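You operate a simulated robot arm through the tools that you are given. There is no shell and no other tool. Be economical: measure what you need, move in short steps, check, and stop when the job is done.

Carry out the task below with a simulated robot arm. There is one attempt and no reset: what you move stays moved.

TASK
Close the drawer of the steel bench.
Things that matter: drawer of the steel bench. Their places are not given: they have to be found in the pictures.

It is judged by the outcome, as a careful person would: the job done as asked, and still so three seconds after it is handed in. It fails if anything else is knocked over, pushed out of place, dropped, spilled or broken.

THE ROBOT
A 6-joint arm with a two-finger parallel gripper, fixed in place. Base frame: the origin is at the foot of the arm, x ahead of it, y to its left, z up. Lengths are in m, angles in degrees, forces in N, time in s.
With the tool pointing down near the work surface it reaches from about 0.18 to 0.62 m from the base axis. Its first joint turns from -66.0 to 66.0 degrees. Payload 2.7 kg.
Tool frame: the origin (TCP) lies between the finger pads and is the grasp point; the fingertips stand 0.023 m ahead of it; z points along the fingers, y is the line along which they close. The gripper opens to 0.094 m. The fingers are 0.038 m wide and 0.01 m thick; the gripper's body (0.054 by 0.096 m) begins 0.039 m behind the TCP.
Orientation is that of the tool frame in the base frame, as a unit quaternion [x, y, z, w]. With the fingers straight down and closing along the base's y, the tool's x points along the base's -x, its y along +y and its z along -z.

THE INTERFACE
- The arm moves only by the tool play_rows. Its argument "deltas" is a list of rows, each a list of 7 numbers: the shift along the tool's x, y, z in units of 40 mm (1.0 is 40 mm), then the turn, a rotation vector about the tool's x, y, z in units of 5 degrees (1.0 is 5 degrees), then the opening, from 0 (shut) to 1 (fully open). In form: [[tx, ty, tz, rx, ry, rz, claw], ...]. A call has 1 to 20 rows; each row shifts and turns the commanded pose from where the row before left it, along the tool's axes as they then stand. A call with a number of a shift or a turn outside -1 to 1 is refused whole. A row lasts 0.2 s, in which the tool goes at most 0.05 m and 8.6 degrees; a call with a longer step from one row to the next is refused whole, and so is a gripper value outside its range. A pose out of reach is approached as far as the arm can. The call stops where the force on the tool passes 40 N (or 10 N more than at its start, if that is more) or the arm is blocked; 0.2 s more then pass. The fingers move at their own pace (about 0.045 m/s each) and stop on an object; they squeeze with about 36 N. The grip force told is the motor's: it shows also when the fingers shut on nothing. Time passes only in rows, and 0.2 s behind the last, so rows that do not move let the fingers close. It gives the time, the measured TCP pose, the force on the tool (base axes), the opening and the grip force at its end, in the units of the frame above (readings bear some noise), and new pictures: "pictures" is both (left out), scene, wrist or none.
- Cameras (640 x 400 px; columns grow to the right, rows downward): "scene" is fixed at [0.0829, -0.4471, 1.3905]; the picture's right is [0.64, -0.77, 0.00], its down [-0.53, -0.45, -0.72] and it looks along [0.55, 0.46, -0.69] (base axes); focal length 338 px, centre (320, 200). "wrist" rides on the gripper at [-0.039, 0, -0.044] in the tool frame; the picture's right is [0.00, -1.00, 0.00], its down [0.97, 0.00, -0.24] and it looks along [0.24, 0.00, 0.97] (tool axes); focal length 218 px, centre (320, 200).
- probe_pixels(camera, pixels): for up to 12 pixels [column, row] of the newest picture of that camera ("zoom" is the newest enlarged one), the place [x, y, z] in the base frame of the surface seen there, good to about 0.002 m. No time passes.
- close_up(camera, box): a new picture of the part [left, top, right, bottom] of that camera's present view, enlarged. No time passes.
- job_done(): hands the job in; it is judged then, once.

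Work in short steps. Measure before you move; look again where a grasp or a placing could have gone wrong, and mend it. You have 60 turns and 100 pictures in all, the two below and enlarged ones among them. Open the gripper and draw the arm clear of the work before you hand the job in, unless the task says otherwise; then end with one line.

The tools are called after "Request:" by a JSON object that holds its "method" and its "body". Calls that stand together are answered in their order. play_rows: Moves the arm, as the interface text tells. Its arguments: {"type":"object","properties":{"deltas":{"type":"array","items":{"type":"array","items":{"type":"number"}}},"pictures":{"type":"string","enum":["both","scene","wrist","none"]}},"required":["deltas"]} The other tools are called the same way: probe_pixels (camera, pixels) gives the place of the surface under pixels of a picture; close_up (camera, box) takes an enlarged picture of a part of a camera's view; job_done () hands the job in.

At the start:

```text
clock: 0.0
ee_pos: [0.471, 0.0435, 0.8676]
orientation: [-0.001, 1.0, 0.001, 0.001]
wrist_force: [0.4, 0.2, 0.3]
opening: 0.094
grip_force: 0.0
```

scene: 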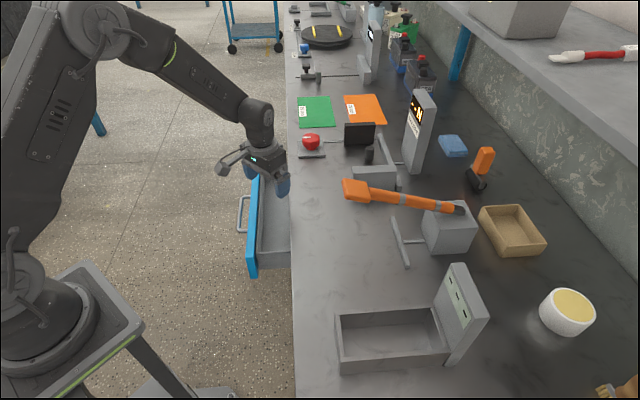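
wrist: 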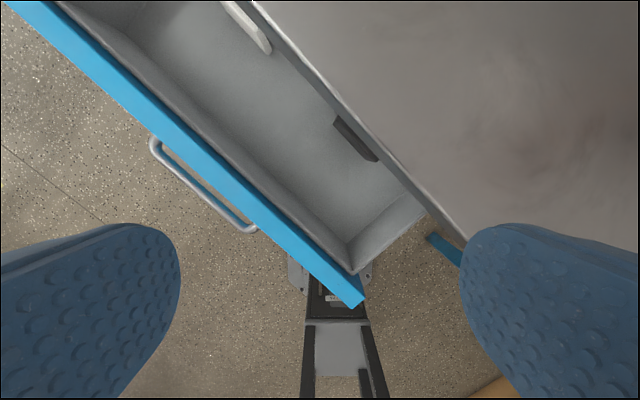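

The blue drawer front is seen in the scene at about (252,225), and in the wrist view running diagonally. I'll probe its points.

Request:
{"method": "probe_pixels", "body": {"camera": "wrist", "pixels": [[100, 70], [200, 155], [300, 245], [355, 295], [160, 150], [205, 197], [250, 230], [250, 150], [300, 60], [400, 170], [40, 15], [450, 220]]}}

Request:
{"method": "probe_pixels", "body": {"camera": "scene", "pixels": [[252, 270], [250, 240], [256, 190], [241, 215], [240, 200], [275, 255], [293, 260], [292, 300], [275, 225], [258, 275]]}}

Request:
{"method": "close_up", "body": {"camera": "scene", "box": [200, 130, 340, 300]}}

```text
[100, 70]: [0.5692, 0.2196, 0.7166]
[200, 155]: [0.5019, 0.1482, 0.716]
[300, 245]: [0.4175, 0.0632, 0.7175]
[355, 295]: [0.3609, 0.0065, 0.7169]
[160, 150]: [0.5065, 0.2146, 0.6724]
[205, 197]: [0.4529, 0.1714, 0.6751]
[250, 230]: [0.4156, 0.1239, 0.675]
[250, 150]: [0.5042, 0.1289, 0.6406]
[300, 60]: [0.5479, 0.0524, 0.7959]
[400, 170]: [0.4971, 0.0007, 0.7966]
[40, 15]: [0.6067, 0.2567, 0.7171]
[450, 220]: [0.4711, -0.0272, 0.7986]
```

```text
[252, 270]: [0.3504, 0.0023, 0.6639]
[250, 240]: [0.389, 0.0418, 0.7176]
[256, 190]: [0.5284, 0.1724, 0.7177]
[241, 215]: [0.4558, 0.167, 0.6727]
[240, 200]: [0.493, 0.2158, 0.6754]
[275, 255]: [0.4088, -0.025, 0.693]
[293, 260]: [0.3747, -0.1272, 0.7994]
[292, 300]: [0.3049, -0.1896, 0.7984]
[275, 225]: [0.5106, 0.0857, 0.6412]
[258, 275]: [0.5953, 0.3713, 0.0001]
```

```text
2.35 times, centred on (270, 215) of scene
```

zoom: 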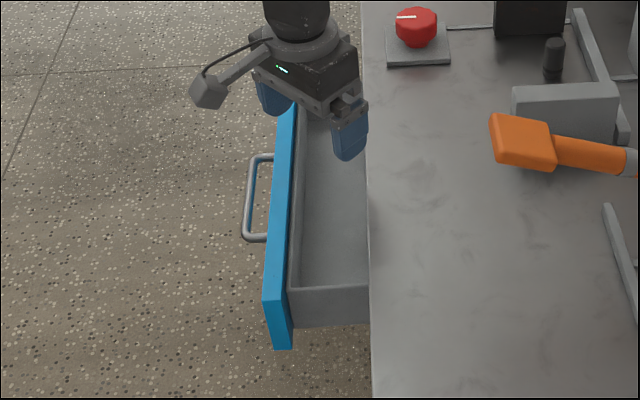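

The drawer front runs at about 45°, with its outward normal about (-0.71, 0.70). The handle bar is centred near (0.461, 0.169, 0.675), and the drawer has roughly 0.1 m left to travel. I'll move outside the handle at height, shut the fingers and yaw 45°, then tilt 30° so the body leans away from the bench.

Request:
{"method": "play_rows", "body": {"deltas": [[0.2, 0.772, 0, 0, 0, 0, 0], [0.2, 0.772, 0, 0, 0, 0, 0], [0.2, 0.772, 0, 0, 0, 0, 0], [0.2, 0.772, 0, 0, 0, 0, 0], [0.2, 0.772, 0, 0, 0, 0, 0], [0, 0, 0, 0, 0, -1, 0], [0, 0, 0, 0, 0, -1, 0], [0, 0, 0, 0, 0, -1, 0], [0, 0, 0, 0, 0, -1, 0], [0, 0, 0, 0, 0, -1, 0], [0, 0, 0, 0, 0, -1, 0], [0, 0, 0, 0, 0, -1, 0], [0, 0, 0, 0, 0, -1, 0], [0, 0, 0, 0, 0, -1, 0]], "pictures": "none"}}

Request:
{"method": "play_rows", "body": {"deltas": [[0, 0, 0, 1, 0, 0, 0], [0, 0, 0, 1, 0, 0, 0], [0, 0, 0, 1, 0, 0, 0], [0, 0, 0, 1, 0, 0, 0], [0, 0, 0, 1, 0, 0, 0], [0, 0, 0, 1, 0, 0, 0], [0, 0, 0, 0, 0, 0, 0]]}}

```text
clock: 3.0
ee_pos: [0.4305, 0.1975, 0.8692]
orientation: [-0.384, 0.923, 0.0, 0.001]
wrist_force: [-0.7, 0.8, 0.2]
opening: 0.0
grip_force: 35.9
```

```text
clock: 4.6
ee_pos: [0.4304, 0.1992, 0.8677]
orientation: [-0.37, 0.892, -0.24, 0.1]
wrist_force: [0.4, 0.3, 0.5]
opening: 0.0001
grip_force: 36.7
```

scene: 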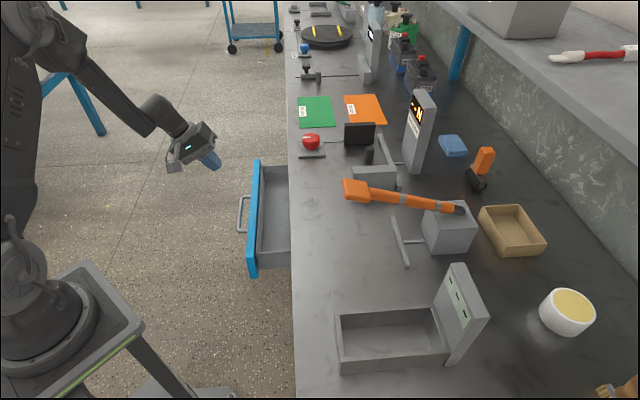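
wrist: 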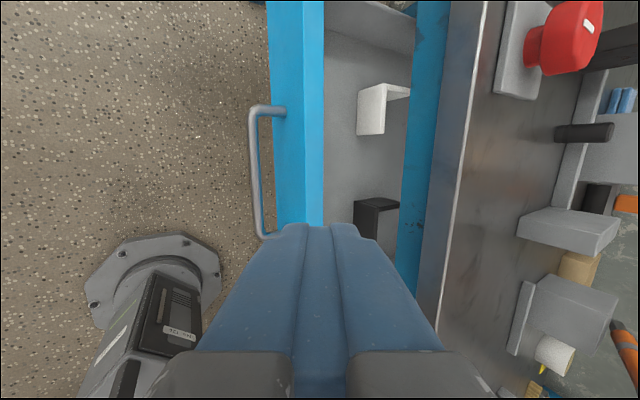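

Two small things, white and black, show inside the drawer near (375,110) and (375,210). I'll measure these and the bench frame before pushing.

Request:
{"method": "probe_pixels", "body": {"camera": "wrist", "pixels": [[370, 115], [395, 92], [375, 205], [385, 225], [420, 150], [450, 150], [475, 150], [285, 180], [258, 130], [258, 210], [345, 160], [310, 30]]}}

Request:
{"method": "close_up", "body": {"camera": "wrist", "box": [240, 0, 480, 240]}}

```text
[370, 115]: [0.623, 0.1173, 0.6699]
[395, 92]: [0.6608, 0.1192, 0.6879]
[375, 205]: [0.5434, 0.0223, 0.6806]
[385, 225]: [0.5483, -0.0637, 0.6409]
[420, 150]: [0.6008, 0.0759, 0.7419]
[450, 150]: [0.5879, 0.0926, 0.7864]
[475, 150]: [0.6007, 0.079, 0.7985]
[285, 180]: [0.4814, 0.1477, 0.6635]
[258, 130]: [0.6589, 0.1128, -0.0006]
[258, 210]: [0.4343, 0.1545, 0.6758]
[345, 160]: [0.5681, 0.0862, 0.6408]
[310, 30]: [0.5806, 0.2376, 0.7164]
```

```text
1.67 times, centred on (360, 120) of wrist
```

zoom: 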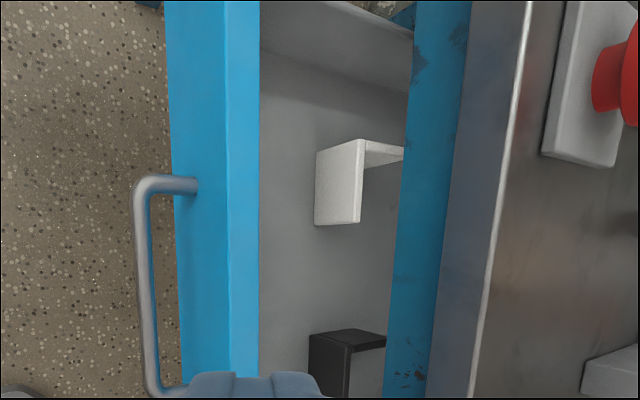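

The items lie low (z ≤ 0.69), below the drawer front's top at 0.717, so they will pass under the bench. Next I lower straight down outside the handle bar.

Request:
{"method": "play_rows", "body": {"deltas": [[0, 0.348, 0.603, 0, 0, 0, 0], [0, 0.348, 0.603, 0, 0, 0, 0], [0, 0.348, 0.603, 0, 0, 0, 0], [0, 0.348, 0.603, 0, 0, 0, 0], [0, 0.348, 0.603, 0, 0, 0, 0], [0, 0.348, 0.603, 0, 0, 0, 0], [0, 0.348, 0.603, 0, 0, 0, 0], [0, 0, 0, 0, 0, 0, 0]]}}

```text
clock: 6.4
ee_pos: [0.431, 0.1994, 0.6733]
orientation: [-0.37, 0.892, -0.24, 0.101]
wrist_force: [0.5, 0.5, 0.0]
opening: 0.0002
grip_force: 36.2
```

scene: 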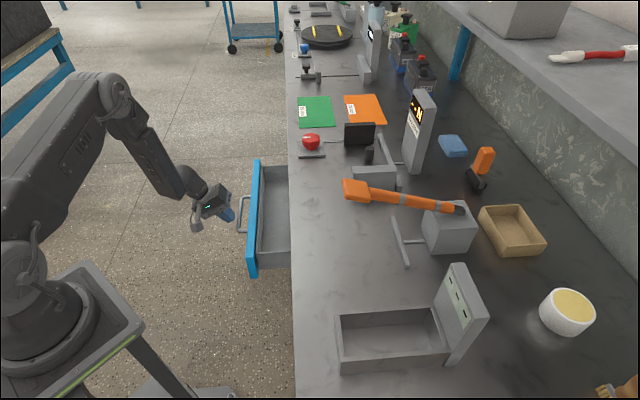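
wrist: 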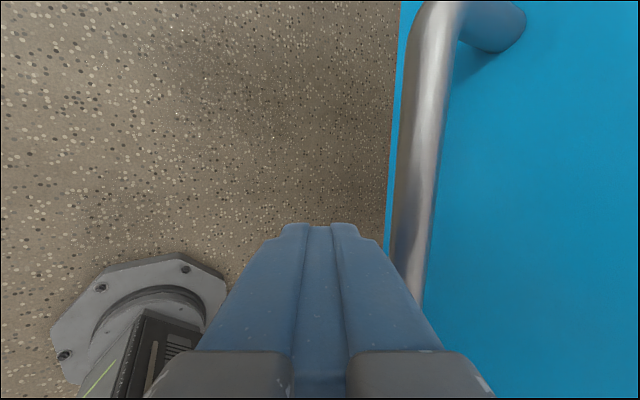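

The fingers are beside the bar at handle height with no contact. Pushing slowly along the closing direction now.

Request:
{"method": "play_rows", "body": {"deltas": [[0, -0.2165, 0.125, 0, 0, 0, 0], [0, -0.2165, 0.125, 0, 0, 0, 0], [0, -0.2165, 0.125, 0, 0, 0, 0], [0, -0.2165, 0.125, 0, 0, 0, 0], [0, -0.2165, 0.125, 0, 0, 0, 0], [0, -0.2165, 0.125, 0, 0, 0, 0], [0, -0.2165, 0.125, 0, 0, 0, 0]]}}

```text
clock: 8.0
ee_pos: [0.4808, 0.1506, 0.6745]
orientation: [-0.37, 0.892, -0.239, 0.101]
wrist_force: [-0.1, -0.7, 0.3]
opening: 0.0
grip_force: 36.0
```

scene: 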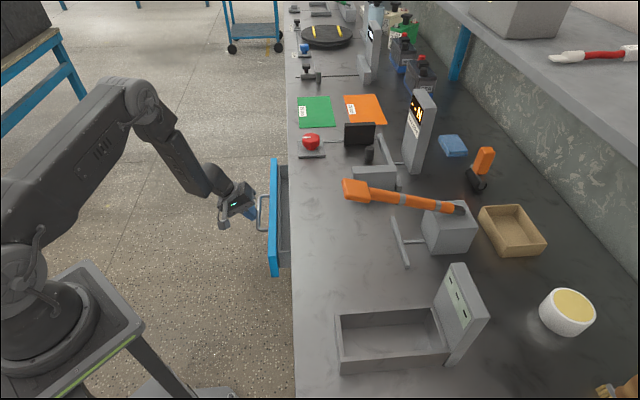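
wrist: 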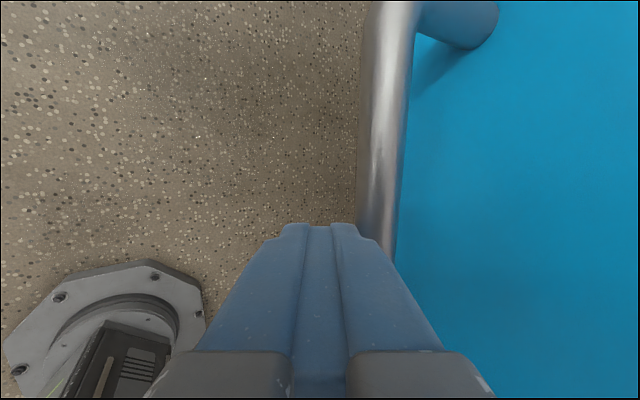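

The drawer is following with the bar still against the fingers, and the force is small. I keep pushing.

Request:
{"method": "play_rows", "body": {"deltas": [[0, -0.2165, 0.125, 0, 0, 0, 0], [0, -0.2165, 0.125, 0, 0, 0, 0], [0, -0.2165, 0.125, 0, 0, 0, 0], [0, -0.2165, 0.125, 0, 0, 0, 0], [0, -0.2165, 0.125, 0, 0, 0, 0]]}}

```text
clock: 9.2
ee_pos: [0.5156, 0.1139, 0.6741]
orientation: [-0.371, 0.892, -0.239, 0.101]
wrist_force: [0.8, 0.5, -0.3]
opening: 0.0
grip_force: 35.6
```

scene: 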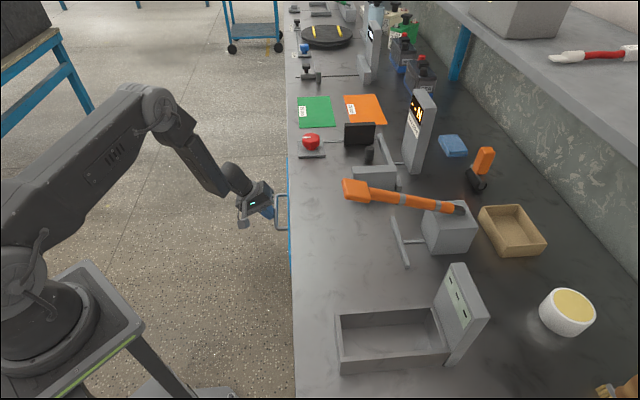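
wrist: 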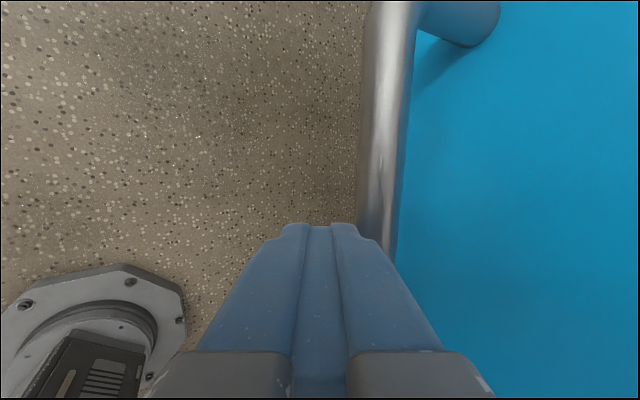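

Nearly flush, with no end stop felt yet. I continue in finer steps until the resistance rises.

Request:
{"method": "play_rows", "body": {"deltas": [[0, -0.13, 0.075, 0, 0, 0, 0], [0, -0.13, 0.075, 0, 0, 0, 0], [0, -0.13, 0.075, 0, 0, 0, 0], [0, -0.13, 0.075, 0, 0, 0, 0], [0, -0.13, 0.075, 0, 0, 0, 0]]}}

```text
clock: 10.3
ee_pos: [0.5307, 0.1001, 0.672]
orientation: [-0.374, 0.892, -0.234, 0.099]
wrist_force: [-2.0, 3.1, -0.9]
opening: 0.0001
grip_force: 36.5
stopped in row 5: the force on the tool passed its limit (the readings are from after the stop); the commanded pose is now the measured one
```

scene: 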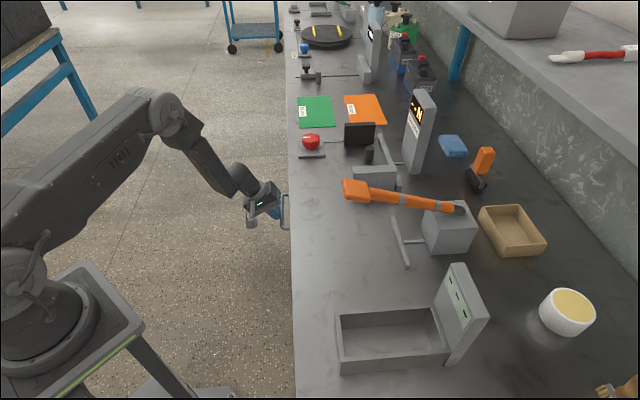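
wrist: 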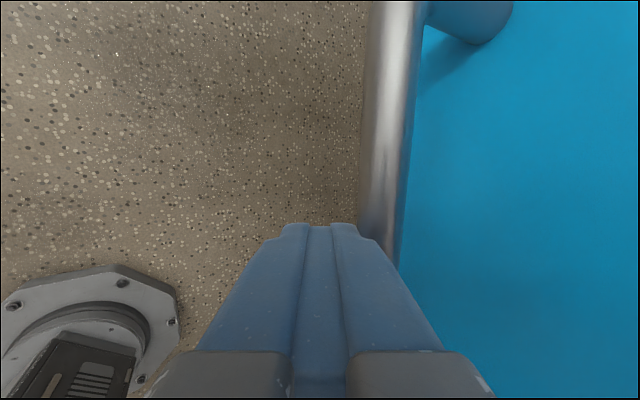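

The drawer hit a firm stop, and the panel now sits against the bench frame. I back off outward, rise, and check that it stayed shut.

Request:
{"method": "play_rows", "body": {"deltas": [[0, 0.433, -0.25, 0, 0, 0, 0], [0, 0.433, -0.25, 0, 0, 0, 0], [0, 0.433, -0.25, 0, 0, 0, 0], [0, 0.433, -0.25, 0, 0, 0, 0], [0, 0.433, -0.25, 0, 0, 0, 0], [0, -0.348, -0.603, 0, 0, 0, 0], [0, -0.348, -0.603, 0, 0, 0, 0], [0, -0.348, -0.603, 0, 0, 0, 0], [0, -0.348, -0.603, 0, 0, 0, 0], [0, -0.348, -0.603, 0, 0, 0, 0], [0, -0.348, -0.603, 0, 0, 0, 0], [0, -0.348, -0.603, 0, 0, 0, 0], [0, 0, 0, 0, 0, 0, 1], [0, 0, 0, 0, 0, 0, 1], [0, 0, 0, 0, 0, 0, 1], [0, 0, 0, 0, 0, 0, 1], [0, 0, 0, 0, 0, 0, 1], [0, 0, 0, 0, 0, 0, 1]]}}

```text
clock: 14.1
ee_pos: [0.4594, 0.1689, 0.868]
orientation: [-0.374, 0.891, -0.236, 0.099]
wrist_force: [0.2, 0.2, 0.2]
opening: 0.0938
grip_force: 0.0
```

scene: 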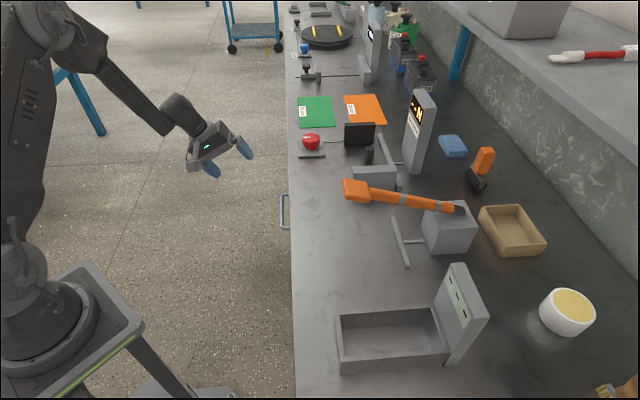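
wrist: 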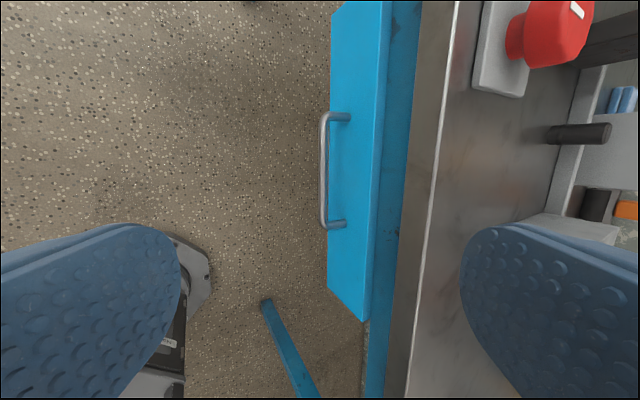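

Request:
{"method": "close_up", "body": {"camera": "wrist", "box": [300, 180, 460, 340]}}

Request:
{"method": "probe_pixels", "body": {"camera": "wrist", "pixels": [[370, 200], [374, 200], [378, 200], [385, 200], [395, 200], [350, 200], [370, 150], [325, 170], [360, 300], [365, 60]]}}

```text
2.50 times, centred on (380, 260) of wrist
```

zoom: 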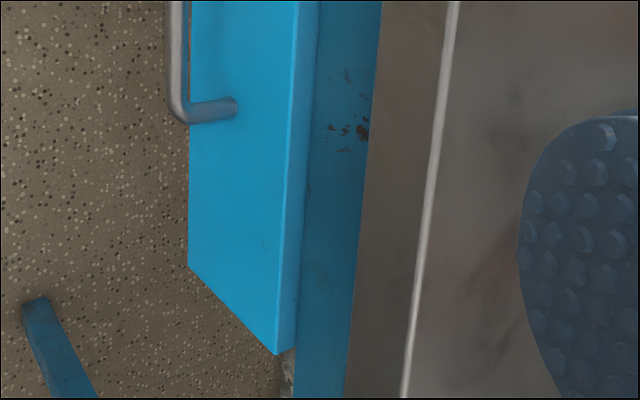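

```text
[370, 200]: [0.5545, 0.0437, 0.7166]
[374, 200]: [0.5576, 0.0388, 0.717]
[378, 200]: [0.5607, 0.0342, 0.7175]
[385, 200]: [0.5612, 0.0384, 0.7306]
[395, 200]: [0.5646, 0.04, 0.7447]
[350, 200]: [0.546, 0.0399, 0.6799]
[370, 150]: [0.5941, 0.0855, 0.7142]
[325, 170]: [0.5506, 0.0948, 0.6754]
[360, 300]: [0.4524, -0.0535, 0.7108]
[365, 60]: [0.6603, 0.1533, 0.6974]
```

The back of the drawer panel (0.561, 0.034) meets the bench frame (0.561, 0.038) with no gap, so the drawer is fully shut. The arm is clear, the gripper is open, and nothing else moved.

Request:
{"method": "job_done", "body": {}}

```text
The job is handed in.
```

The steel bench's drawer is closed, with its front flush against the frame. I handed the job in with the gripper open and the arm clear.
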